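You operate a simulated robot arm through the tools that you are given. There is no shell and no other tool. Be economical: measure what you need, move in short steps, check, and stop when the job is done.

You run a simulated two-armed robot. Do the job below in one go: nothing can be reset, and whatever is moved stays where it is left.

Task
Wipe up the spill on the top of the wiring bench with the cloth and put it back.

It is judged by the outcome, as a careful person would: the job done as asked, and still so three seconds after it is handed in. It fails if anything else is knocked over, pushed out of place, dropped, spilled or broken. Flat cloth is picked up by pressing the open fingertips on it (5 to 10 N) and closing them slowly along it; thin cloth reads only 2 to 8 mm in the jaws.

Robot
Two 7-joint arms with two-finger grippers on one trunk, on a base that drives. Base frame: it is fixed to the floor where the robot stands at the start and does not move with it; the origin is under the middle of the robot, x ahead of it, y to its left, z up. Units: m, rad, N and s.
The left shoulder is at the start at [0.109, 0.216, 1.075], the right one opposite. With the tool pointing down near the work surface each hand reaches from about 0.36 to 0.86 m from the robot's upright axis, wherever it stands, measured 20 degrees to its own side. Payload 3.18 kg a hand.
The TCP of each hand is the grasp point between the finger pads, 0.03 m short of the fingertips. In the tool frame z runs along the fingers and y along their closing line. Largest opening 0.144 m; the body of the gripper starts 0.103 m behind the TCP.
Orientation is that of the tool frame in the base frame, as a unit quaternion [x, y, z, w]. With the fingers straight down and closing along the base's y, the tool's x points along the base's -x, its y along +y and its z along -z.

Tools
- The arms move only by the tool send_rows. It takes "left_targets", "right_targets" or both (then of equal length, played together; a hand with none holds still); each is a list of rows, each an object of numbers (a shift or turn left out is 0, a gripper value left out holds the last): "wx", "wy", "wz": the turn, a rotation vector about the base's x, y, z in rad; "tx", "ty", "tz": the shift along the base's x, y, z in m; "grip": the opening in per cent of the stroke, from 0 (shut) to 100 (fully open). In form: [{"wx": .., "wy": .., "wz": .., "tx": .., "ty": .., "tz": .., "grip": ..}, ...]. A call has 1 to 12 rows; each row is the pose to reach, as a shift and turn from the pose commanded when the call began. A row lasts 0.2 s, in which the tool goes at most 0.05 m and 0.15 rad; a call with a longer step from one row to the next is refused whole, and so is a gripper value outside its range. Where a pose cannot be reached the arm comes as near as it can. A force on the tool above 40 N (or 10 N above the force at the start of the call, whichever is more), or a blocked arm, ends the call early, and 0.2 s more pass. The fingers move at their own pace and stop on an object; they squeeze with about 34 N. The grip force told is the motor's: it shows also when the fingers shut on nothing. Time passes only in rows, and 0.2 s behind the last, so rows that repeat a pose let the fingers close. The reply holds the time, the measured pose of the TCP, the force on the tool along the base axes, the opening and the grip force, in the units named above and with some noise, with the torque about the TCP (base axes, N m) and any sound that the robot's microphone picked up.
- Cameras (640 x 400 px; columns grow to the right, rows downward): "scene" is now at [0.215, 0.0301, 1.2596]; the picture's right is [0.33, -0.94, 0.00], its down [-0.56, -0.20, -0.81] and it looks along [0.76, 0.27, -0.59] (base axes); focal length 289 px, centre (320, 200). "left" rides on the left gripper at [0.077, -0.016, -0.143] in its tool frame; the picture's right is [0.21, 0.98, 0.00], its down [-0.84, 0.18, -0.51] and it looks along [-0.50, 0.11, 0.86] (tool axes); focal length 218 px, centre (320, 200). "right" rides on the right gripper at [0.076, 0.016, -0.143] in its tool frame; the picture's right is [-0.21, 0.98, 0.00], its down [-0.84, -0.18, -0.51] and it looks along [-0.50, -0.11, 0.86] (tool axes); focal length 218 px, centre (320, 200). There is no depth. A picture from a camera that has moved, and an enlarged one, comes with that camera's place and axes in the base frame and with its lens.
- capture(camera): a new picture of that camera. No time passes.
- slide_trunk(by): slides the trunk up (or, below 0, down) by that many m; the arms and the scene camera ride with it, the base frame stays. It gives what a move gives, with no picture.
- base_move(legs): drives the robot by 1 to 6 legs, each [ahead, left, turn to the left] in m, m and rad, along the robot's own axes; the way and the turn of a leg run together, so that a leg with both is an arc; at most 1.5 m and 3.142 rad a leg. The arms and the cameras ride along, it lands a little off, and it stops where it bumps. It gives what a move gives.
- head_to(pan, tilt): turns the head with the scene camera to pan (to the left, within 1.396 rad either way) and tilt (down, from -0.506 to 1.204), counted from straight ahead of the robot. It gives what a move gives.
- zoom(camera, box): a new picture of the part [left, top, right, bottom] of that camera's present view, enlarged. No time passes.
- finish_job(): hands the job in; it is judged then, once.

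Go step by step. Nothing tells you exact positions but the pictures and the camera data: compare them with the known pose of the tool, close in by small moves and look again before you grip or let go. The budget is 120 turns and 92 pictures, counting those below and the enlarged ones. Unless the task says otherwise, let go and move clear before handing in, and close with one line.

The tools are called after "Call:" as a command line: name --argument value ..., lists and objects as JSON in quotes. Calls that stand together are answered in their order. send_rows: Moves the arms, as the interface text tells. Its arguments: {"type":"object","properties":{"left_targets":{"type":"array","items":{"type":"object","properties":{"wx":{"type":"number"},"wy":{"type":"number"},"wz":{"type":"number"},"tx":{"type":"number"},"ty":{"type":"number"},"tz":{"type":"number"},"grip":{"type":"number"}}}},"right_targets":{"type":"array","items":{"type":"object","properties":{"wx":{"type":"number"},"wy":{"type":"number"},"wz":{"type":"number"},"tx":{"type":"number"},"ty":{"type":"number"},"tz":{"type":"number"},"grip":{"type":"number"}}}}},"required":[]} The other tools are called the same way: slide_trunk (by) slides the trunk up or down; base_move (legs) drives the base; head_to (pan, tilt) turns the head that bears the scene camera; capture (camera) takes a picture; zoom (camera, box) takes an enlarged picture of a part of a camera's view; finish_job () hands the job in.

At the start:

```text
t: 0.0
left_ee_pos: [0.5153, 0.4526, 1.0505]
left_tcp_rot: [-0.001, 1.0, 0.0, 0.0]
left_ft_force: [-0.5, -1.0, -0.3]
left_wrist_torque: [0.03, -0.03, 0.0]
left_opening: 0.144
left_grasp_force: 0.1
right_ee_pos: [0.4898, -0.0701, 1.0302]
right_tcp_rot: [0.0, 1.0, 0.0, 0.0]
right_ft_force: [0.2, -0.3, -0.1]
right_wrist_torque: [0.04, -0.02, 0.0]
right_opening: 0.144
right_grasp_force: 0.1
trunk travel left (down, up): [-0.159, 0.21]
robot x, y, heading: [-0.0003, -0.0003, -0.001]
head pan, tilt: [0.339, 0.634]
```

scene: 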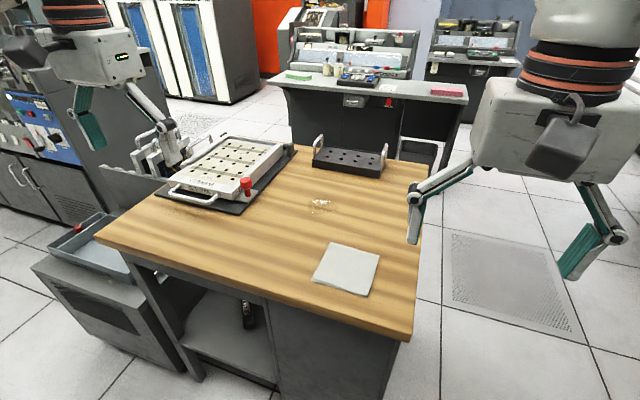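
right: 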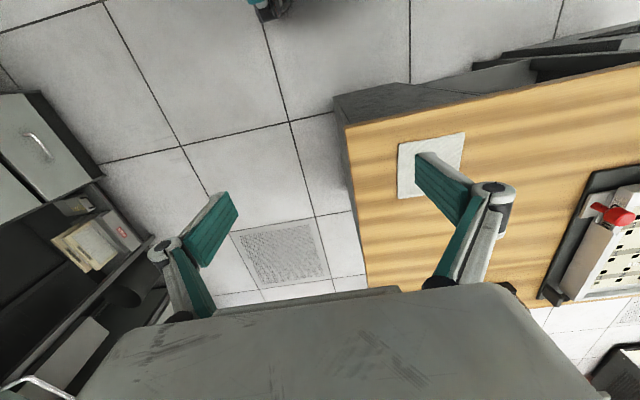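
left: 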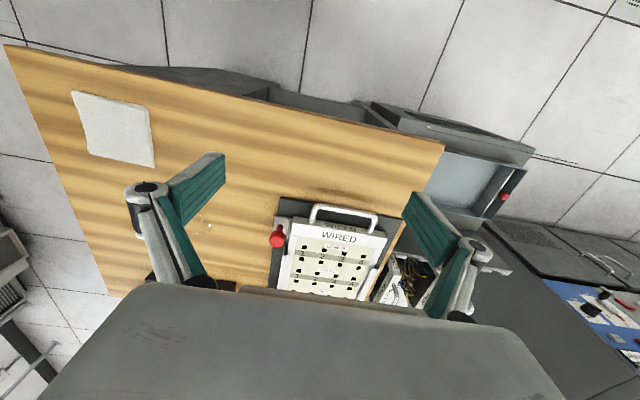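

I see the bench with a folded cloth at the near right and a spot of pale crumbs further in. I'll look closer to find the spill and its extent.

Call:
zoom --camera "scene" --box '[260, 170, 420, 310]'

Call:
zoom --camera "scene" --box '[100, 120, 280, 260]'

Call:
zoom --camera "left" --box '[0, 50, 320, 290]'

```text
2.86 times, centred on (340, 240) of scene
camera zoom: at [0.215, 0.0301, 1.2596], right [0.33, -0.94, 0.0], down [-0.56, -0.2, -0.81], along [0.76, 0.27, -0.59], focal length 826 px, centre (263, 86)
```

zoom: 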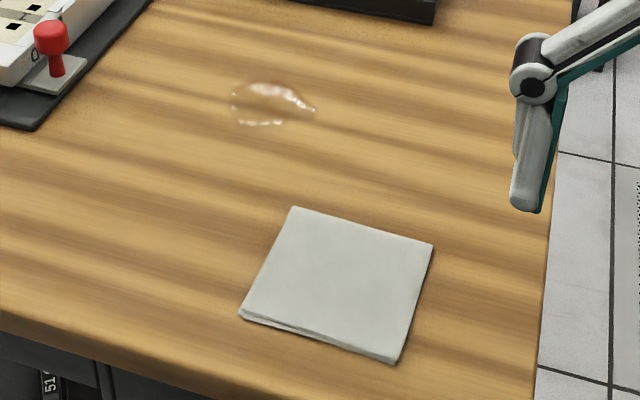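

```text
2.86 times, centred on (190, 190) of scene
camera zoom: at [0.215, 0.0301, 1.2596], right [0.33, -0.94, 0.0], down [-0.56, -0.2, -0.81], along [0.76, 0.27, -0.59], focal length 826 px, centre (691, 229)
```

zoom: 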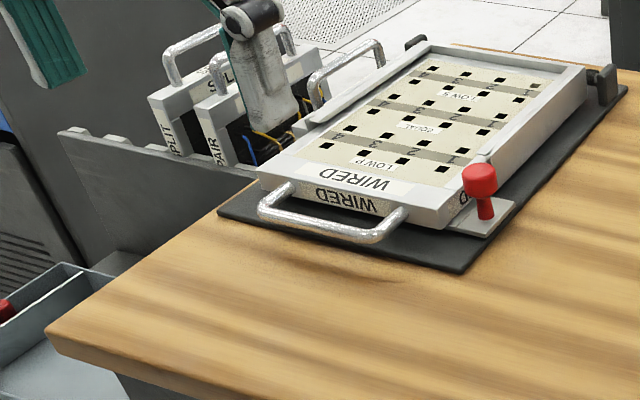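

```text
1.67 times, centred on (160, 170) of left
camera zoom: at [0.4378, 0.4352, 1.1912], right [-0.21, 0.98, 0.0], down [0.84, 0.18, 0.51], along [0.5, 0.11, -0.86], focal length 364 px, centre (587, 250)
```

zoom: 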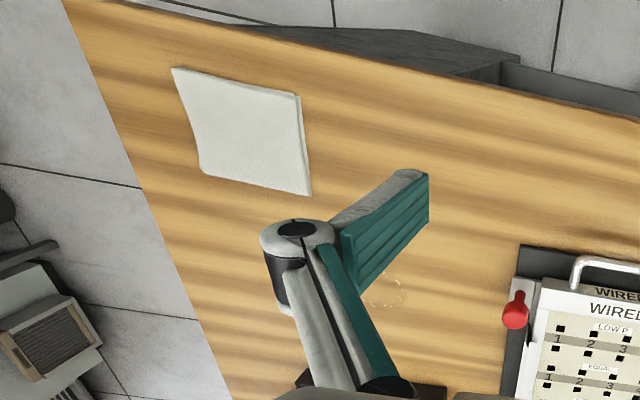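

The spill is a clear liquid patch, about 8 cm across, centred near (0.79, 0.225). The cloth is about 11 cm square, centred near (0.605, 0.11), and the bench top is at z≈0.795. The left arm will do the job; first I move the right arm aside and bring the left hand above the cloth.

Call:
send_rows --left_targets '[{"tz": -0.03}, {"tx": 0.01, "ty": -0.04, "tz": -0.04}, {"tx": 0.02, "ty": -0.08, "tz": -0.05}, {"tx": 0.03, "ty": -0.12, "tz": -0.06}, {"tx": 0.04, "ty": -0.16, "tz": -0.07}, {"tx": 0.05, "ty": -0.2, "tz": -0.08}, {"tx": 0.06, "ty": -0.24, "tz": -0.09}, {"tx": 0.07, "ty": -0.28, "tz": -0.11}, {"tx": 0.08, "ty": -0.32, "tz": -0.13, "grip": 60}, {"tx": 0.0897, "ty": -0.3426, "tz": -0.15, "grip": 40}, {"tx": 0.0897, "ty": -0.3426, "tz": -0.15}]' --right_targets '[{"ty": -0.04}, {"ty": -0.08}, {"ty": -0.12}, {"ty": -0.16}, {"ty": -0.2}, {"ty": -0.2}, {"ty": -0.2}, {"ty": -0.2}, {"ty": -0.2}, {"ty": -0.2}, {"ty": -0.2}]'

Call:
capture --camera "scene"

Call:
capture --camera "left"

```text
t: 2.4
left_ee_pos: [0.6035, 0.1106, 0.9028]
left_tcp_rot: [-0.001, 1.0, -0.001, 0.001]
left_ft_force: [-0.5, 0.7, -0.3]
left_wrist_torque: [0.01, 0.01, 0.01]
left_opening: 0.0581
left_grasp_force: 0.2
right_ee_pos: [0.4912, -0.2709, 1.0307]
right_tcp_rot: [0.001, 1.0, 0.001, 0.0]
right_ft_force: [-0.9, 0.1, 0.7]
right_wrist_torque: [0.01, 0.02, 0.02]
right_opening: 0.1439
right_grasp_force: 0.1
trunk travel left (down, up): [-0.159, 0.21]
robot x, y, heading: [-0.004, -0.0027, -0.001]
head pan, tilt: [0.339, 0.634]
```

```text
85 pictures are left
camera scene: at [0.2144, 0.0303, 1.2598], right [0.33, -0.94, 0.0], down [-0.56, -0.2, -0.81], along [0.76, 0.27, -0.59], focal length 289 px, centre (320, 200)
```

scene: 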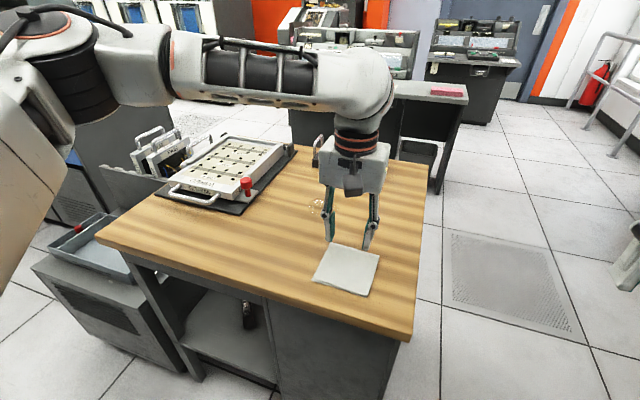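

```text
84 pictures are left
camera left: at [0.5263, 0.0931, 1.043], right [-0.21, 0.98, 0.0], down [0.84, 0.18, 0.51], along [0.5, 0.11, -0.86], focal length 218 px, centre (320, 200)
```

left: 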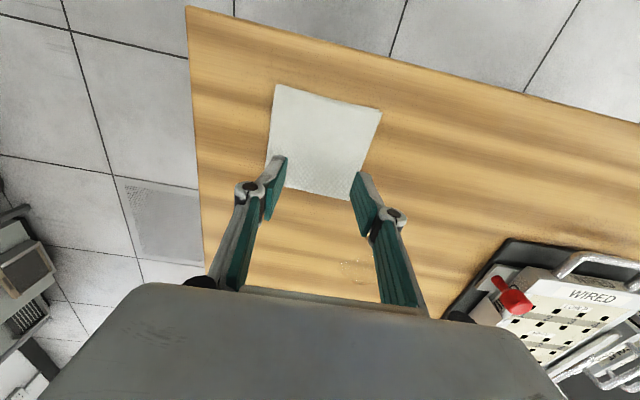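

The hand is above the cloth's middle as intended. I now lower it to just above the cloth, then feel for contact.

Call:
send_rows --left_targets '[{"tz": -0.02}, {"tz": -0.04}, {"tz": -0.055}, {"tz": -0.06}, {"tz": -0.06}]'

Call:
capture --camera "left"

Call:
zoom --camera "scene" --box '[280, 180, 420, 310]'

```text
t: 3.6
left_ee_pos: [0.6042, 0.11, 0.8409]
left_tcp_rot: [-0.001, 1.0, 0.0, 0.0]
left_ft_force: [1.2, -0.8, -0.4]
left_wrist_torque: [0.01, 0.06, -0.01]
left_opening: 0.0575
left_grasp_force: 0.0
right_ee_pos: [0.4909, -0.2704, 1.0303]
right_tcp_rot: [0.0, 1.0, 0.0, 0.0]
right_ft_force: [0.1, 0.1, -0.2]
right_wrist_torque: [0.02, -0.03, 0.01]
right_opening: 0.1441
right_grasp_force: 0.1
trunk travel left (down, up): [-0.159, 0.21]
robot x, y, heading: [-0.0029, 0.0033, 0.004]
head pan, tilt: [0.339, 0.634]
```

```text
83 pictures are left
camera left: at [0.526, 0.093, 0.9815], right [-0.21, 0.98, 0.0], down [0.84, 0.18, 0.51], along [0.5, 0.11, -0.86], focal length 218 px, centre (320, 200)
```

left: 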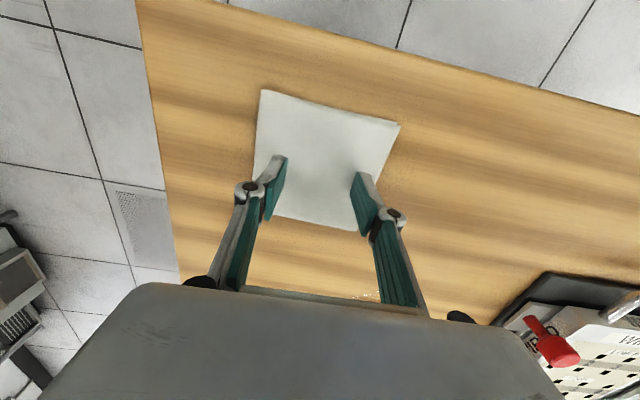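

```text
3.08 times, centred on (350, 245) of scene
camera zoom: at [0.2149, 0.0301, 1.2596], right [0.33, -0.94, 0.0], down [-0.56, -0.2, -0.81], along [0.76, 0.27, -0.59], focal length 889 px, centre (228, 62)
```

zoom: 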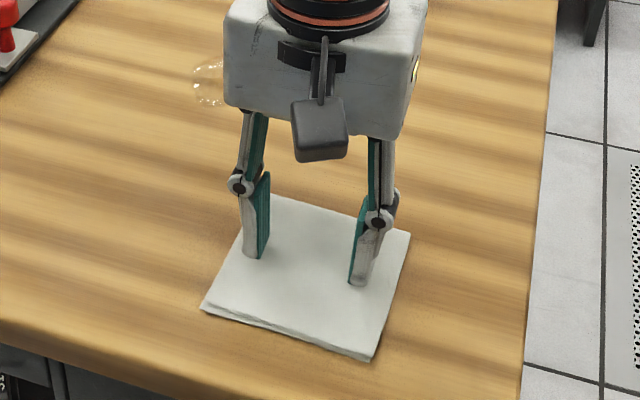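

The fingertips are centred on the cloth, about 1 cm above. I lower in small steps until I feel contact.

Call:
send_rows --left_targets '[{"tz": -0.003}, {"tz": -0.006}, {"tz": -0.008}, {"tz": -0.008}]'

```text
t: 4.6
left_ee_pos: [0.6048, 0.1091, 0.8323]
left_tcp_rot: [0.0, 1.0, 0.0, 0.0]
left_ft_force: [-1.6, 0.0, 2.4]
left_wrist_torque: [0.07, 0.02, 0.03]
left_opening: 0.0577
left_grasp_force: 0.3
right_ee_pos: [0.492, -0.2703, 1.0307]
right_tcp_rot: [0.0, 1.0, 0.0, 0.0]
right_ft_force: [0.1, 0.5, 0.3]
right_wrist_torque: [-0.01, -0.02, 0.01]
right_opening: 0.1441
right_grasp_force: 0.1
trunk travel left (down, up): [-0.159, 0.21]
robot x, y, heading: [-0.0026, -0.0004, -0.002]
head pan, tilt: [0.339, 0.634]
```

Call:
send_rows --left_targets '[{"tz": -0.001}, {"tz": -0.002}, {"tz": -0.002}]'

```text
t: 5.4
left_ee_pos: [0.6034, 0.1088, 0.832]
left_tcp_rot: [-0.001, 1.0, 0.0, 0.001]
left_ft_force: [0.3, 2.7, 8.5]
left_wrist_torque: [0.27, 0.02, 0.01]
left_opening: 0.0585
left_grasp_force: 0.8
right_ee_pos: [0.4923, -0.2712, 1.0303]
right_tcp_rot: [0.0, 1.0, 0.0, 0.001]
right_ft_force: [-0.2, 0.4, 0.8]
right_wrist_torque: [0.02, -0.03, 0.01]
right_opening: 0.144
right_grasp_force: 0.0
trunk travel left (down, up): [-0.159, 0.21]
robot x, y, heading: [0.0029, -0.0001, 0.003]
head pan, tilt: [0.339, 0.634]
```

Contact at about 8 N, inside the wanted band. I close the fingers slowly along the cloth.

Call:
send_rows --left_targets '[{"grip": 36}, {"grip": 32}, {"grip": 28}, {"grip": 24}, {"grip": 20}, {"grip": 16}, {"grip": 12}, {"grip": 8}, {"grip": 4}, {"grip": 0}, {"grip": 0}, {"grip": 0}]'

Call:
capture --camera "left"

Call:
zoom --camera "scene" --box '[280, 180, 420, 310]'

```text
t: 8.0
left_ee_pos: [0.604, 0.1079, 0.8308]
left_tcp_rot: [0.0, 1.0, -0.001, 0.0]
left_ft_force: [-0.4, -1.3, 4.5]
left_wrist_torque: [-0.04, 0.05, 0.0]
left_opening: 0.0064
left_grasp_force: 34.4
right_ee_pos: [0.4906, -0.2699, 1.0294]
right_tcp_rot: [0.0, 1.0, 0.0, 0.0]
right_ft_force: [-0.1, -0.6, 0.2]
right_wrist_torque: [-0.02, -0.03, 0.02]
right_opening: 0.144
right_grasp_force: 0.0
trunk travel left (down, up): [-0.159, 0.21]
robot x, y, heading: [-0.0002, 0.0014, -0.003]
head pan, tilt: [0.339, 0.634]
```

```text
81 pictures are left
camera left: at [0.5264, 0.0917, 0.9717], right [-0.21, 0.98, 0.0], down [0.84, 0.18, 0.51], along [0.5, 0.11, -0.86], focal length 218 px, centre (320, 200)
```

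left: 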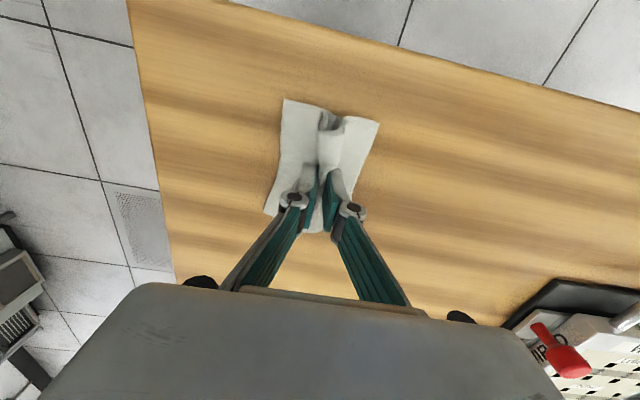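

```text
3.08 times, centred on (350, 245) of scene
camera zoom: at [0.2147, 0.03, 1.2596], right [0.33, -0.94, 0.0], down [-0.56, -0.2, -0.81], along [0.76, 0.27, -0.59], focal length 889 px, centre (228, 62)
```

zoom: 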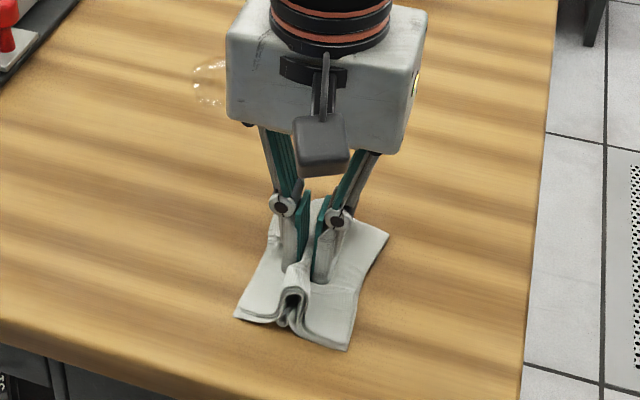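

The cloth is gripped (6.4 mm in the jaws). I lift it and carry it toward the spill, stopping above it to look.

Call:
send_rows --left_targets '[{"tz": 0.03}, {"tz": 0.07}, {"tx": 0.03, "ty": 0.025, "tz": 0.08}, {"tx": 0.06, "ty": 0.05, "tz": 0.08}, {"tx": 0.09, "ty": 0.075, "tz": 0.08}, {"tx": 0.12, "ty": 0.1, "tz": 0.08}, {"tx": 0.14, "ty": 0.117, "tz": 0.08}, {"tx": 0.14, "ty": 0.117, "tz": 0.08}]'

Call:
capture --camera "left"

Call:
capture --camera "scene"

```text
t: 9.8
left_ee_pos: [0.7454, 0.2265, 0.9118]
left_tcp_rot: [0.001, 1.0, 0.001, 0.0]
left_ft_force: [0.3, -0.9, 0.1]
left_wrist_torque: [0.0, 0.01, 0.0]
left_opening: 0.0061
left_grasp_force: 33.8
right_ee_pos: [0.492, -0.2714, 1.0303]
right_tcp_rot: [0.0, 1.0, 0.0, 0.0]
right_ft_force: [0.0, 0.2, -0.5]
right_wrist_torque: [0.01, -0.01, -0.01]
right_opening: 0.1441
right_grasp_force: 0.0
trunk travel left (down, up): [-0.159, 0.21]
robot x, y, heading: [-0.0012, 0.0028, 0.002]
head pan, tilt: [0.339, 0.634]
```

```text
79 pictures are left
camera left: at [0.6679, 0.21, 1.053], right [-0.21, 0.98, 0.0], down [0.84, 0.18, 0.51], along [0.5, 0.11, -0.86], focal length 218 px, centre (320, 200)
```

left: 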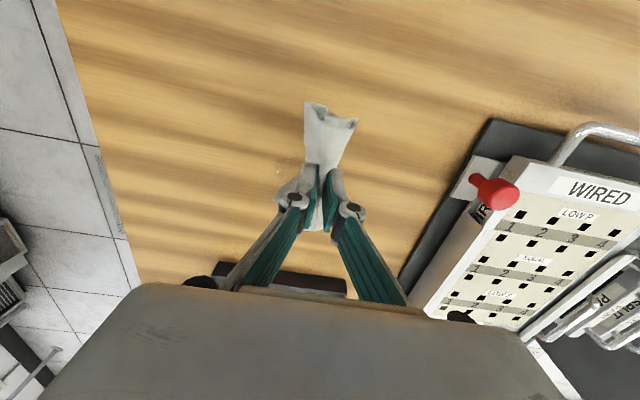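

```text
78 pictures are left
camera scene: at [0.2147, 0.0301, 1.2597], right [0.33, -0.94, 0.0], down [-0.56, -0.2, -0.81], along [0.76, 0.27, -0.59], focal length 289 px, centre (320, 200)
```

scene: 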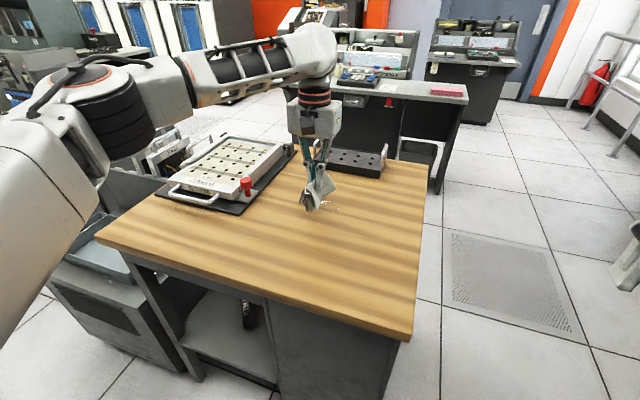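

Call:
zoom --camera "left" --box '[220, 80, 420, 240]'

Call:
zoom --camera "scene" --box '[270, 140, 390, 240]'

```text
2.50 times, centred on (320, 160) of left
camera zoom: at [0.6679, 0.21, 1.053], right [-0.21, 0.98, 0.0], down [0.84, 0.18, 0.51], along [0.5, 0.11, -0.86], focal length 546 px, centre (320, 300)
```

zoom: 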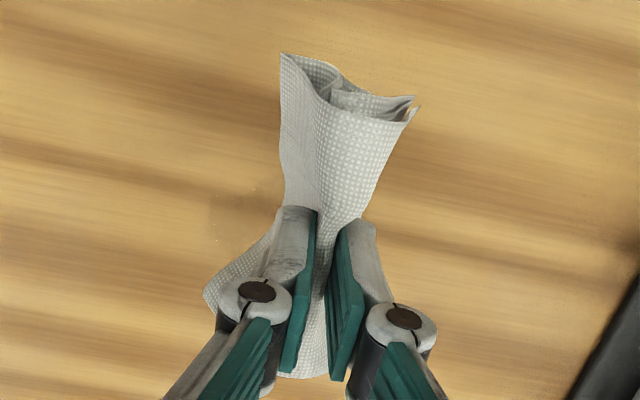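

```text
4.00 times, centred on (330, 190) of scene
camera zoom: at [0.2147, 0.0301, 1.2597], right [0.33, -0.94, 0.0], down [-0.56, -0.2, -0.81], along [0.76, 0.27, -0.59], focal length 1156 px, centre (280, 240)
```

zoom: 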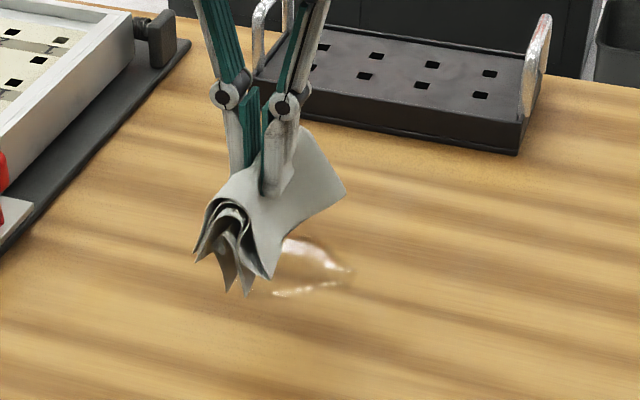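

The spill lies just beyond and right of the cloth (about x 0.75–0.82, y 0.185–0.26). I lower the cloth at its near edge until it presses on the table.

Call:
send_rows --left_targets '[{"tz": -0.03}, {"tz": -0.055}, {"tz": -0.07}, {"tz": -0.076}, {"tz": -0.08}, {"tz": -0.08}]'

```text
t: 11.2
left_ee_pos: [0.7462, 0.2243, 0.8322]
left_tcp_rot: [-0.001, 1.0, 0.0, 0.001]
left_ft_force: [-1.2, -0.2, 4.5]
left_wrist_torque: [-0.01, 0.03, 0.02]
left_opening: 0.0063
left_grasp_force: 34.0
right_ee_pos: [0.49, -0.2712, 1.0314]
right_tcp_rot: [-0.001, 1.0, 0.0, 0.0]
right_ft_force: [0.4, -0.7, 0.5]
right_wrist_torque: [0.03, -0.02, -0.01]
right_opening: 0.144
right_grasp_force: 0.0
trunk travel left (down, up): [-0.159, 0.21]
robot x, y, heading: [-0.0009, 0.0002, 0.001]
head pan, tilt: [0.339, 0.634]
```

Pressing at about 4.5 N. I wipe back and forth over the patch in overlapping strokes.

Call:
send_rows --left_targets '[{"tx": 0.02, "tz": -0.001}, {"tx": 0.045, "tz": -0.001}, {"tx": 0.07, "tz": -0.001}, {"tx": 0.085, "tz": -0.001}, {"tx": 0.085, "ty": -0.025, "tz": -0.001}, {"tx": 0.06, "ty": -0.03, "tz": -0.001}, {"tx": 0.035, "ty": -0.03, "tz": -0.001}, {"tx": 0.01, "ty": -0.03, "tz": -0.001}, {"tx": 0.01, "ty": -0.005, "tz": -0.001}, {"tx": 0.01, "ty": 0.025, "tz": -0.001}, {"tx": 0.04, "ty": 0.027, "tz": -0.001}, {"tx": 0.07, "ty": 0.027, "tz": -0.001}]'

Call:
zoom --camera "scene" --box '[270, 140, 390, 240]'

```text
t: 13.8
left_ee_pos: [0.8101, 0.2546, 0.8293]
left_tcp_rot: [0.001, 1.0, 0.0, 0.0]
left_ft_force: [-0.8, -3.8, 12.6]
left_wrist_torque: [-0.12, -0.03, 0.0]
left_opening: 0.0062
left_grasp_force: 33.9
left hand out of reach, approached as far as the arm can: row 3, 4, 5, 7, 8, 9, 10, 11, 12
right_ee_pos: [0.4914, -0.2722, 1.0306]
right_tcp_rot: [0.0, 1.0, 0.0, 0.0]
right_ft_force: [1.2, -0.7, -1.1]
right_wrist_torque: [0.04, -0.02, 0.02]
right_opening: 0.1442
right_grasp_force: 0.1
trunk travel left (down, up): [-0.159, 0.21]
robot x, y, heading: [-0.0022, 0.0009, 0.006]
head pan, tilt: [0.339, 0.634]
```

```text
4.00 times, centred on (330, 190) of scene
camera zoom: at [0.2136, 0.0295, 1.26], right [0.33, -0.94, 0.0], down [-0.56, -0.2, -0.81], along [0.76, 0.27, -0.59], focal length 1156 px, centre (280, 240)
```

zoom: 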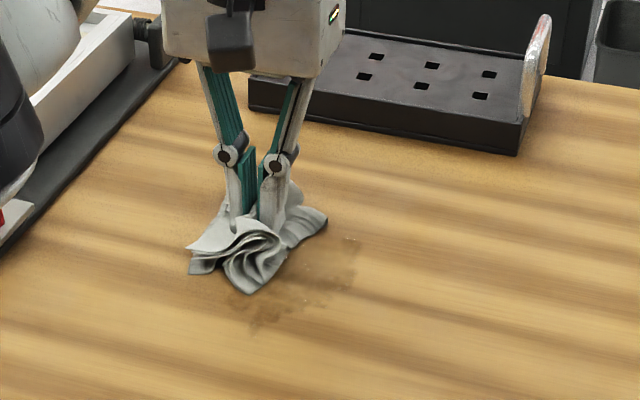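

The pool is mostly gone; a damp film remains to the right and near side of the cloth. I continue wiping over it.

Call:
send_rows --left_targets '[{"tx": 0.0, "ty": -0.03}, {"tx": 0.01, "ty": -0.06}, {"tx": -0.02, "ty": -0.06}, {"tx": -0.05, "ty": -0.055}, {"tx": -0.085, "ty": -0.055}, {"tx": -0.09, "ty": -0.03}, {"tx": -0.06, "ty": -0.03}, {"tx": -0.03, "ty": -0.03}, {"tx": 0.0, "ty": -0.03}, {"tx": -0.03, "ty": -0.01}, {"tx": -0.06, "ty": -0.01}, {"tx": -0.09, "ty": -0.01}]'

Call:
capture --camera "scene"

Call:
zoom --camera "scene" --box '[270, 140, 390, 240]'

```text
t: 16.4
left_ee_pos: [0.7168, 0.2502, 0.8302]
left_tcp_rot: [-0.001, 1.0, 0.0, 0.002]
left_ft_force: [6.4, 2.4, 18.6]
left_wrist_torque: [0.02, -0.18, 0.05]
left_opening: 0.006
left_grasp_force: 33.8
left hand out of reach, approached as far as the arm can: row 2
right_ee_pos: [0.4905, -0.2713, 1.0312]
right_tcp_rot: [0.0, 1.0, 0.0, 0.0]
right_ft_force: [-0.3, -0.2, 0.2]
right_wrist_torque: [0.0, 0.02, 0.04]
right_opening: 0.144
right_grasp_force: 0.1
trunk travel left (down, up): [-0.159, 0.21]
robot x, y, heading: [-0.0022, -0.0009, 0.0]
head pan, tilt: [0.339, 0.634]
```

```text
74 pictures are left
camera scene: at [0.2134, 0.0301, 1.2601], right [0.33, -0.94, 0.0], down [-0.56, -0.2, -0.81], along [0.76, 0.27, -0.59], focal length 289 px, centre (320, 200)
```

scene: 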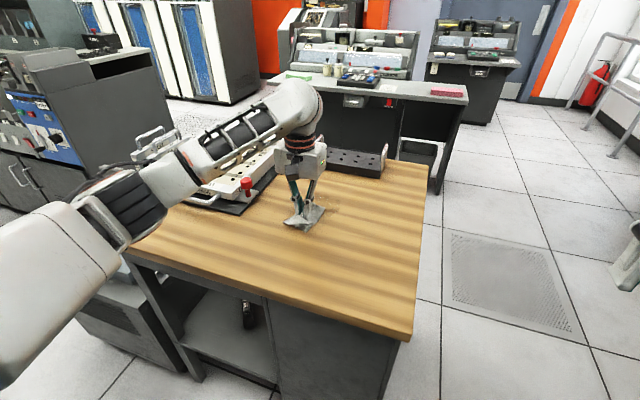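

```text
4.00 times, centred on (330, 190) of scene
camera zoom: at [0.2134, 0.0301, 1.2601], right [0.33, -0.94, 0.0], down [-0.56, -0.2, -0.81], along [0.76, 0.27, -0.59], focal length 1156 px, centre (280, 240)
```

zoom: 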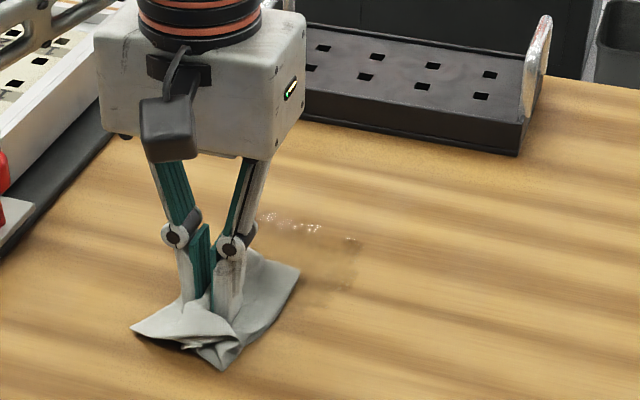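

Most is gone; a far-edge remnant remains near (0.83, 0.22), at the limit of my reach, and the elbow has sunk. I lift off, pull back a bit and look before driving slightly closer.

Call:
send_rows --left_targets '[{"tz": 0.03}, {"tz": 0.07}, {"tz": 0.11}, {"tx": -0.03, "ty": -0.03, "tz": 0.12}, {"tx": -0.05, "ty": -0.06, "tz": 0.12}, {"tx": -0.07, "ty": -0.09, "tz": 0.12}, {"tx": -0.07, "ty": -0.09, "tz": 0.12}]'

Call:
capture --camera "scene"

Call:
zoom --camera "scene" --box '[270, 140, 390, 240]'

Call:
capture --camera "right"

```text
t: 18.0
left_ee_pos: [0.6492, 0.1579, 0.9468]
left_tcp_rot: [-0.001, 1.0, -0.001, 0.001]
left_ft_force: [1.0, 0.3, -1.1]
left_wrist_torque: [0.01, -0.01, 0.0]
left_opening: 0.0057
left_grasp_force: 33.9
right_ee_pos: [0.492, -0.2705, 1.03]
right_tcp_rot: [0.0, 1.0, 0.001, 0.001]
right_ft_force: [-0.2, -0.8, -0.3]
right_wrist_torque: [0.0, -0.01, 0.03]
right_opening: 0.1438
right_grasp_force: 0.0
trunk travel left (down, up): [-0.159, 0.21]
robot x, y, heading: [-0.0019, -0.0008, 0.001]
head pan, tilt: [0.339, 0.634]
```

```text
72 pictures are left
camera scene: at [0.2154, 0.0305, 1.2594], right [0.33, -0.94, 0.0], down [-0.56, -0.2, -0.81], along [0.76, 0.27, -0.59], focal length 289 px, centre (320, 200)
```

scene: 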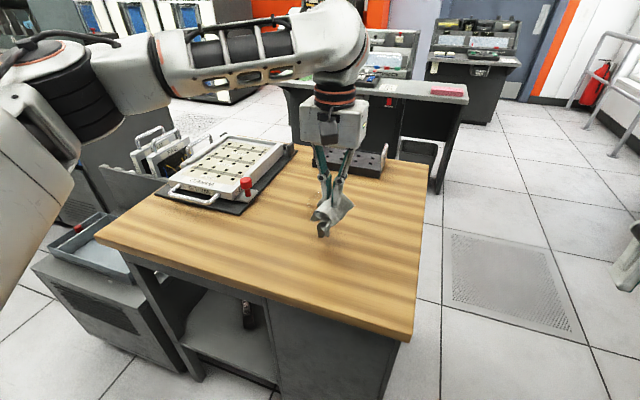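

```text
4.00 times, centred on (330, 190) of scene
camera zoom: at [0.2154, 0.0305, 1.2594], right [0.33, -0.94, 0.0], down [-0.56, -0.2, -0.81], along [0.76, 0.27, -0.59], focal length 1156 px, centre (280, 240)
```

zoom: 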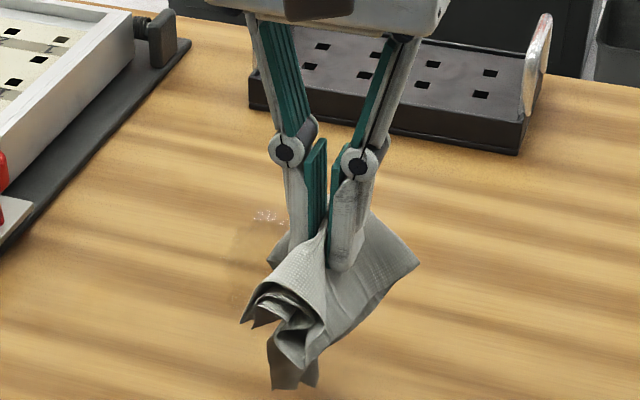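

```text
70 pictures are left
camera right: at [0.4165, -0.2546, 1.1731], right [0.21, 0.98, 0.0], down [0.84, -0.18, 0.51], along [0.5, -0.11, -0.86], focal length 218 px, centre (320, 200)
```

right: 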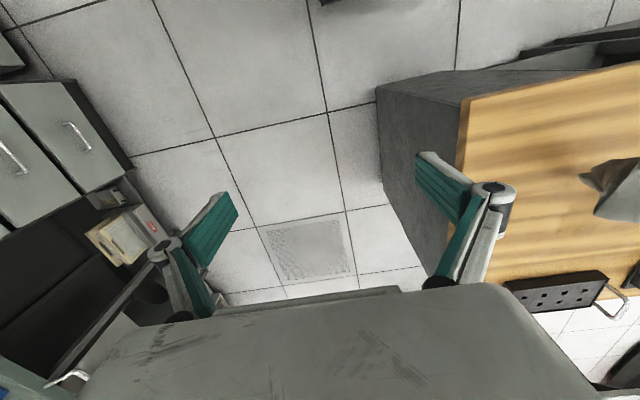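

The elbow is up again. I check the gap between my base and the bench before driving closer.

Call:
head_to --pan 0.0 --tilt 1.2

Call:
capture --camera "scene"

```text
t: 19.0
left_ee_pos: [0.6485, 0.1572, 0.948]
left_tcp_rot: [-0.001, 1.0, 0.001, 0.0]
left_ft_force: [-0.8, -0.7, -1.1]
left_wrist_torque: [-0.02, -0.02, 0.04]
left_opening: 0.0057
left_grasp_force: 34.0
right_ee_pos: [0.492, -0.2706, 1.0301]
right_tcp_rot: [0.0, 1.0, 0.0, 0.0]
right_ft_force: [0.4, -1.1, 0.5]
right_wrist_torque: [-0.03, 0.0, -0.01]
right_opening: 0.1438
right_grasp_force: 0.1
trunk travel left (down, up): [-0.159, 0.21]
robot x, y, heading: [0.0006, -0.0002, -0.0]
head pan, tilt: [0.0, 1.201]
```

```text
69 pictures are left
camera scene: at [0.1886, 0.0011, 1.218], right [0.0, -1.0, 0.0], down [-0.93, 0.0, -0.36], along [0.36, 0.0, -0.93], focal length 289 px, centre (320, 200)
```

scene: 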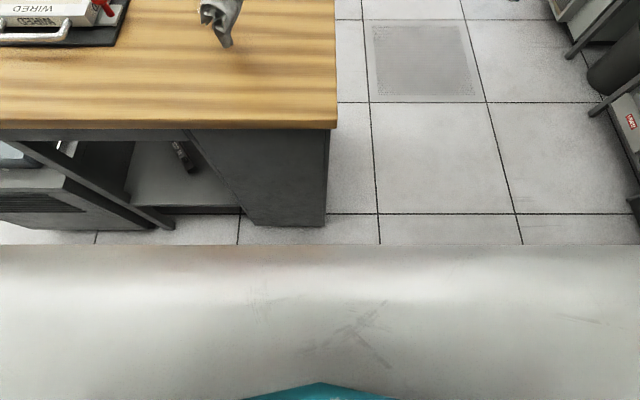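

My base front is at x≤0.45 and more likely about 0.38, while the bench's foot is at about 0.5. A short 5 cm advance is safe and gives enough reach.

Call:
base_move --legs '[[0.05, 0.0, 0.0]]'

Call:
head_to --pan 0.339 --tilt 0.75

Call:
capture --camera "scene"

Call:
zoom --camera "scene" --box '[270, 90, 390, 190]'

```text
t: 19.9
left_ee_pos: [0.6982, 0.1582, 0.948]
left_tcp_rot: [0.0, 1.0, 0.0, 0.0]
left_ft_force: [-0.3, 0.0, -0.5]
left_wrist_torque: [-0.01, 0.02, 0.04]
left_opening: 0.0057
left_grasp_force: 34.3
right_ee_pos: [0.5405, -0.2704, 1.0293]
right_tcp_rot: [0.0, 1.0, -0.001, 0.0]
right_ft_force: [-0.1, -0.5, -0.5]
right_wrist_torque: [0.0, 0.05, -0.01]
right_opening: 0.1439
right_grasp_force: 0.1
trunk travel left (down, up): [-0.159, 0.21]
robot x, y, heading: [0.0482, 0.0018, -0.003]
head pan, tilt: [0.0, 1.201]
```

```text
t: 20.8
left_ee_pos: [0.6986, 0.1582, 0.948]
left_tcp_rot: [-0.001, 1.0, 0.0, 0.0]
left_ft_force: [-0.7, -0.9, -0.5]
left_wrist_torque: [-0.01, 0.03, 0.03]
left_opening: 0.0056
left_grasp_force: 34.3
right_ee_pos: [0.5425, -0.2701, 1.0297]
right_tcp_rot: [-0.001, 1.0, 0.0, 0.0]
right_ft_force: [0.8, -0.7, 0.1]
right_wrist_torque: [-0.02, 0.01, 0.01]
right_opening: 0.144
right_grasp_force: 0.1
trunk travel left (down, up): [-0.159, 0.21]
robot x, y, heading: [0.0489, -0.0032, -0.002]
head pan, tilt: [0.339, 0.75]
```

```text
68 pictures are left
camera scene: at [0.2597, 0.0285, 1.2496], right [0.33, -0.94, 0.0], down [-0.64, -0.23, -0.73], along [0.69, 0.24, -0.68], focal length 289 px, centre (320, 200)
```

scene: 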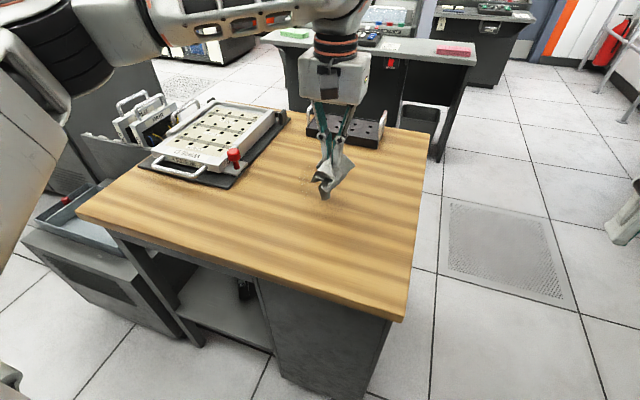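

```text
4.00 times, centred on (330, 140) of scene
camera zoom: at [0.2597, 0.0285, 1.2496], right [0.33, -0.94, 0.0], down [-0.64, -0.23, -0.73], along [0.69, 0.24, -0.68], focal length 1156 px, centre (280, 440)
```

zoom: 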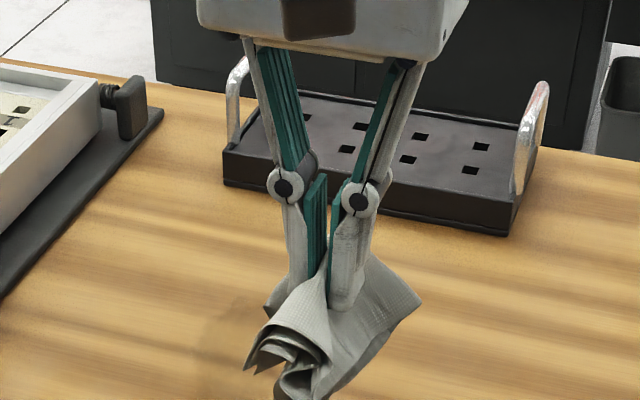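

I carry the cloth over the remaining patch and press it down there.

Call:
send_rows --left_targets '[{"tx": 0.035, "ty": 0.02}, {"tx": 0.07, "ty": 0.04}, {"tx": 0.105, "ty": 0.06}, {"tx": 0.125, "ty": 0.067, "tz": -0.02}, {"tx": 0.125, "ty": 0.067, "tz": -0.06}, {"tx": 0.125, "ty": 0.067, "tz": -0.095}, {"tx": 0.125, "ty": 0.067, "tz": -0.112}, {"tx": 0.125, "ty": 0.067, "tz": -0.116}, {"tx": 0.125, "ty": 0.067, "tz": -0.116}]'

Call:
zoom --camera "scene" --box '[240, 100, 400, 230]'

```text
t: 22.8
left_ee_pos: [0.821, 0.2269, 0.8328]
left_tcp_rot: [-0.001, 1.0, 0.0, 0.001]
left_ft_force: [0.0, 0.0, 3.9]
left_wrist_torque: [-0.02, -0.04, -0.02]
left_opening: 0.0057
left_grasp_force: 34.0
right_ee_pos: [0.5404, -0.2712, 1.0306]
right_tcp_rot: [0.0, 1.0, 0.0, 0.0]
right_ft_force: [-0.3, -1.0, 0.5]
right_wrist_torque: [-0.03, -0.04, -0.01]
right_opening: 0.1442
right_grasp_force: 0.1
trunk travel left (down, up): [-0.159, 0.21]
robot x, y, heading: [0.0438, 0.0004, 0.004]
head pan, tilt: [0.339, 0.75]
```

```text
3.08 times, centred on (320, 165) of scene
camera zoom: at [0.259, 0.0286, 1.2498], right [0.33, -0.94, 0.0], down [-0.64, -0.23, -0.73], along [0.69, 0.24, -0.68], focal length 889 px, centre (320, 308)
```

zoom: 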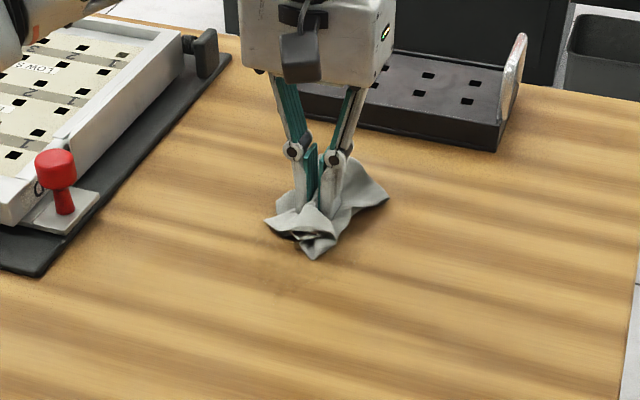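

Call:
send_rows --left_targets '[{"tx": 0.01, "ty": -0.015, "tz": -0.001}, {"tx": 0.015, "ty": -0.04, "tz": -0.001}, {"tx": 0.02, "ty": -0.015, "tz": -0.001}, {"tx": 0.02, "ty": 0.015, "tz": -0.001}, {"tx": 0.0, "ty": 0.035, "tz": -0.001}, {"tx": -0.01, "ty": 0.005, "tz": -0.001}, {"tx": -0.01, "ty": -0.025, "tz": -0.001}, {"tx": -0.035, "ty": -0.035, "tz": -0.001}, {"tx": -0.035, "ty": -0.005, "tz": -0.001}, {"tx": -0.04, "ty": 0.03, "tz": -0.001}, {"tx": -0.065, "ty": 0.015, "tz": -0.001}, {"tx": -0.065, "ty": -0.02, "tz": -0.001}]'

Call:
zoom --camera "scene" --box '[240, 100, 400, 230]'

```text
t: 25.4
left_ee_pos: [0.7568, 0.2066, 0.8298]
left_tcp_rot: [-0.001, 1.0, 0.001, 0.002]
left_ft_force: [-0.8, 3.1, 11.5]
left_wrist_torque: [0.16, 0.02, -0.01]
left_opening: 0.0058
left_grasp_force: 33.6
right_ee_pos: [0.5398, -0.272, 1.0295]
right_tcp_rot: [0.0, 1.0, 0.001, 0.001]
right_ft_force: [-0.7, -0.3, -0.5]
right_wrist_torque: [0.0, 0.02, 0.0]
right_opening: 0.1443
right_grasp_force: 0.1
trunk travel left (down, up): [-0.159, 0.21]
robot x, y, heading: [0.0479, -0.0013, 0.004]
head pan, tilt: [0.339, 0.75]
```

```text
3.08 times, centred on (320, 165) of scene
camera zoom: at [0.2585, 0.0279, 1.2501], right [0.33, -0.94, 0.0], down [-0.64, -0.23, -0.73], along [0.69, 0.24, -0.68], focal length 889 px, centre (320, 308)
```

zoom: 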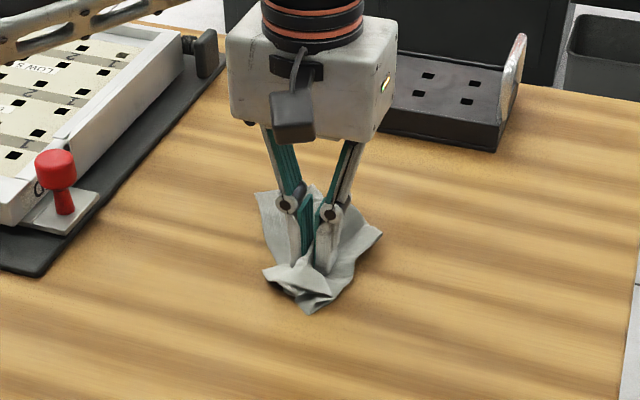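

Looks clean around the cloth. One more set of overlapping strokes, then I lift and inspect.

Call:
send_rows --left_targets '[{"tx": -0.03}, {"tx": -0.03, "ty": 0.03}, {"tx": 0.0, "ty": 0.04}, {"tx": 0.03, "ty": 0.04}, {"tx": 0.03, "ty": 0.015}, {"tx": 0.03, "ty": -0.01}, {"tx": 0.0, "ty": -0.01}, {"tz": 0.03}, {"tz": 0.07}, {"tx": -0.04, "ty": -0.03, "tz": 0.08}, {"tx": -0.08, "ty": -0.06, "tz": 0.08}, {"tx": -0.12, "ty": -0.08, "tz": 0.08}]'

Call:
zoom --camera "scene" --box '[240, 100, 400, 230]'

Call:
capture --camera "left"

```text
refused: row 10 steps farther than a row can; nothing moved
```

```text
3.08 times, centred on (320, 165) of scene
camera zoom: at [0.2585, 0.0279, 1.2501], right [0.33, -0.94, 0.0], down [-0.64, -0.23, -0.73], along [0.69, 0.24, -0.68], focal length 889 px, centre (320, 308)
```

zoom: 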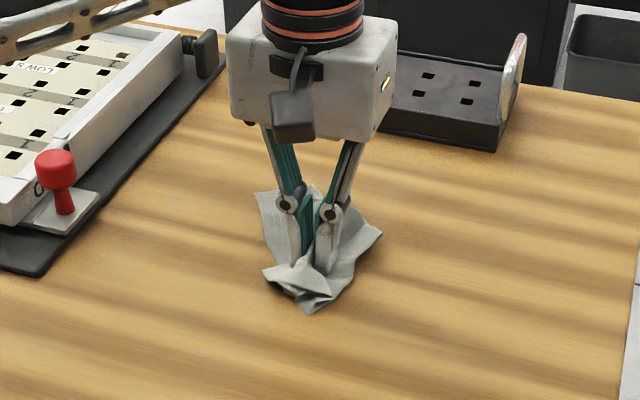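

```text
63 pictures are left
camera left: at [0.6794, 0.1899, 0.9714], right [-0.21, 0.98, 0.0], down [0.84, 0.18, 0.51], along [0.5, 0.11, -0.86], focal length 218 px, centre (320, 200)
```

left: 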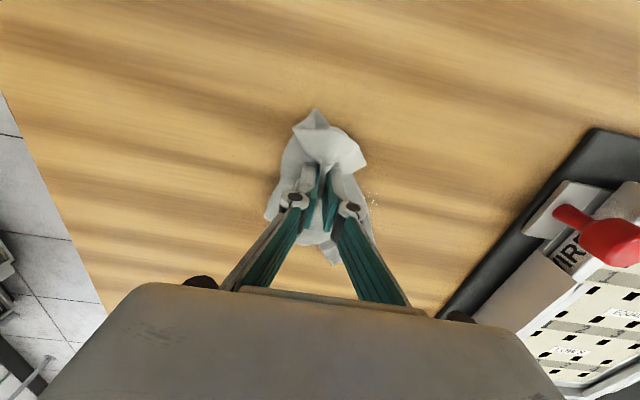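

One step was too long, so nothing moved. The wrist picture hints at a little residue to the left, near (0.77, 0.26), so I include that in the strokes.

Call:
send_rows --left_targets '[{"tx": 0.0, "ty": 0.03}, {"tx": 0.0, "ty": 0.065}, {"tx": 0.03, "ty": 0.065}, {"tx": 0.06, "ty": 0.05}, {"tx": 0.03, "ty": 0.045}, {"tx": -0.005, "ty": 0.045}, {"tx": -0.03, "ty": 0.04}, {"tx": -0.03, "ty": 0.01}, {"tx": 0.0, "ty": -0.01}, {"tx": 0.0, "ty": -0.01, "tz": 0.03}, {"tx": -0.01, "ty": -0.02, "tz": 0.07}, {"tx": -0.04, "ty": -0.04, "tz": 0.08}]'

Call:
send_rows --left_targets '[{"tx": -0.03, "ty": -0.02}, {"tx": -0.06, "ty": -0.04}, {"tx": -0.09, "ty": -0.06}, {"tx": -0.112, "ty": -0.06}, {"tx": -0.112, "ty": -0.06}]'

Call:
zoom --camera "scene" --box '[240, 100, 400, 230]'

Call:
capture --camera "left"

```text
t: 28.0
left_ee_pos: [0.7186, 0.1612, 0.9106]
left_tcp_rot: [-0.001, 1.0, 0.0, 0.0]
left_ft_force: [0.1, -0.5, -0.1]
left_wrist_torque: [0.0, 0.02, 0.02]
left_opening: 0.0058
left_grasp_force: 34.1
right_ee_pos: [0.5402, -0.2707, 1.0299]
right_tcp_rot: [0.0, 1.0, 0.001, 0.0]
right_ft_force: [-0.5, -0.1, -0.2]
right_wrist_torque: [-0.01, -0.01, 0.0]
right_opening: 0.144
right_grasp_force: 0.0
trunk travel left (down, up): [-0.159, 0.21]
robot x, y, heading: [0.0487, -0.0026, -0.001]
head pan, tilt: [0.339, 0.75]
```

```text
t: 29.2
left_ee_pos: [0.6055, 0.1047, 0.9139]
left_tcp_rot: [-0.001, 1.0, 0.0, 0.0]
left_ft_force: [-0.6, 0.4, 0.3]
left_wrist_torque: [0.01, -0.01, 0.03]
left_opening: 0.0053
left_grasp_force: 34.2
right_ee_pos: [0.5414, -0.2707, 1.0293]
right_tcp_rot: [0.0, 1.0, 0.0, 0.0]
right_ft_force: [0.0, -1.0, 0.0]
right_wrist_torque: [0.03, 0.01, -0.01]
right_opening: 0.1439
right_grasp_force: 0.0
trunk travel left (down, up): [-0.159, 0.21]
robot x, y, heading: [0.0492, -0.0004, -0.001]
head pan, tilt: [0.339, 0.75]
```

```text
3.08 times, centred on (320, 165) of scene
camera zoom: at [0.26, 0.0284, 1.2495], right [0.33, -0.94, 0.0], down [-0.64, -0.23, -0.73], along [0.69, 0.24, -0.68], focal length 889 px, centre (320, 308)
```

zoom: 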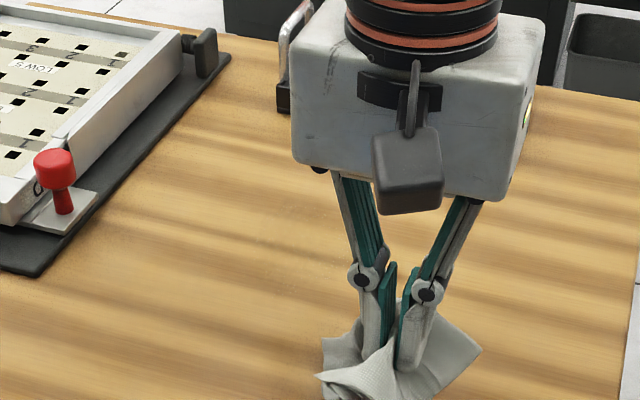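

```text
61 pictures are left
camera left: at [0.5286, 0.0872, 1.0541], right [-0.21, 0.98, 0.0], down [0.84, 0.18, 0.51], along [0.5, 0.11, -0.86], focal length 218 px, centre (320, 200)
```

left: 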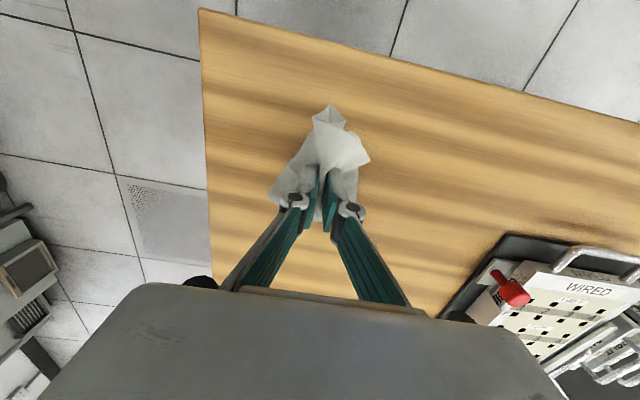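

The visible part of the spill area looks clean. I move the hand aside to inspect the whole area before putting the cloth down.

Call:
send_rows --left_targets '[{"ty": -0.04}, {"ty": -0.08}, {"ty": -0.1}, {"ty": -0.1}]'

Call:
zoom --camera "scene" --box '[270, 130, 370, 210]'

Call:
zoom --camera "left" --box '[350, 150, 490, 300]'

```text
t: 30.2
left_ee_pos: [0.6049, 0.0034, 0.9124]
left_tcp_rot: [-0.001, 1.0, 0.001, 0.0]
left_ft_force: [0.3, 0.8, -0.9]
left_wrist_torque: [0.0, 0.02, 0.0]
left_opening: 0.0053
left_grasp_force: 34.1
right_ee_pos: [0.541, -0.2707, 1.0296]
right_tcp_rot: [0.0, 1.0, 0.001, 0.0]
right_ft_force: [-0.1, 0.8, 1.8]
right_wrist_torque: [-0.02, 0.0, -0.01]
right_opening: 0.1441
right_grasp_force: 0.2
trunk travel left (down, up): [-0.159, 0.21]
robot x, y, heading: [0.0496, -0.0028, -0.001]
head pan, tilt: [0.339, 0.75]
```

```text
5.00 times, centred on (320, 170) of scene
camera zoom: at [0.2596, 0.0289, 1.2497], right [0.33, -0.94, 0.0], down [-0.64, -0.23, -0.73], along [0.69, 0.24, -0.68], focal length 1445 px, centre (320, 350)
```

zoom: 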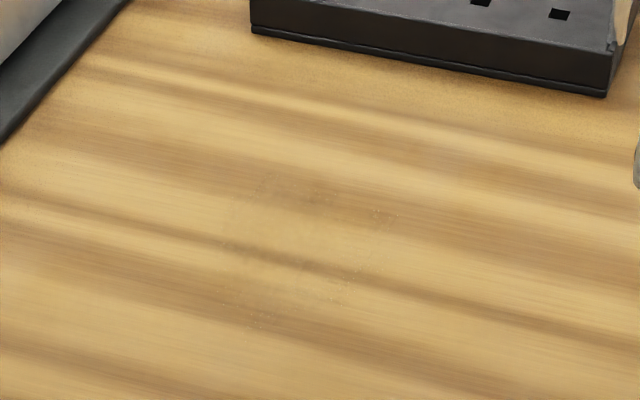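

```text
2.67 times, centred on (420, 225) of left
camera zoom: at [0.5274, -0.0129, 1.053], right [-0.21, 0.98, 0.0], down [0.84, 0.18, 0.51], along [0.5, 0.11, -0.86], focal length 582 px, centre (53, 133)
```

zoom: 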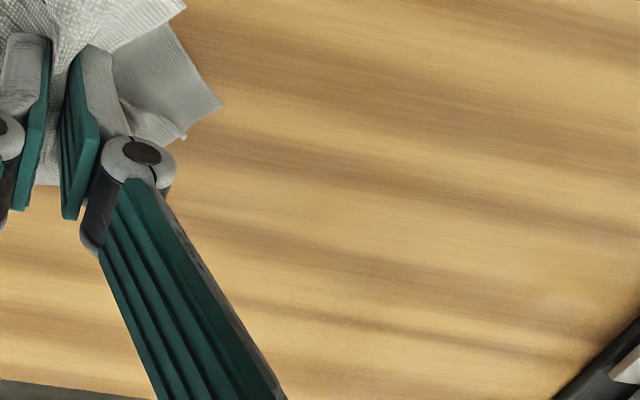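

A very faint film is still visible over about x 0.735–0.845, y 0.18–0.265. I go back for a denser second pass.

Call:
send_rows --left_targets '[{"tx": 0.02, "ty": 0.04}, {"tx": 0.04, "ty": 0.08}, {"tx": 0.07, "ty": 0.11}, {"tx": 0.1, "ty": 0.14}, {"tx": 0.13, "ty": 0.172}, {"tx": 0.13, "ty": 0.172, "tz": -0.04}, {"tx": 0.13, "ty": 0.172, "tz": -0.07}, {"tx": 0.13, "ty": 0.172, "tz": -0.08}, {"tx": 0.13, "ty": 0.172, "tz": -0.082}]'

```text
t: 32.2
left_ee_pos: [0.7356, 0.1768, 0.8331]
left_tcp_rot: [-0.001, 1.0, -0.001, 0.002]
left_ft_force: [-2.4, 1.4, 14.4]
left_wrist_torque: [0.06, 0.01, -0.01]
left_opening: 0.0053
left_grasp_force: 34.0
right_ee_pos: [0.5387, -0.2713, 1.0311]
right_tcp_rot: [0.0, 1.0, -0.001, 0.001]
right_ft_force: [0.2, 0.0, -0.4]
right_wrist_torque: [0.01, 0.01, 0.05]
right_opening: 0.1439
right_grasp_force: 0.2
trunk travel left (down, up): [-0.159, 0.21]
robot x, y, heading: [0.0482, 0.0003, 0.003]
head pan, tilt: [0.339, 0.75]
```

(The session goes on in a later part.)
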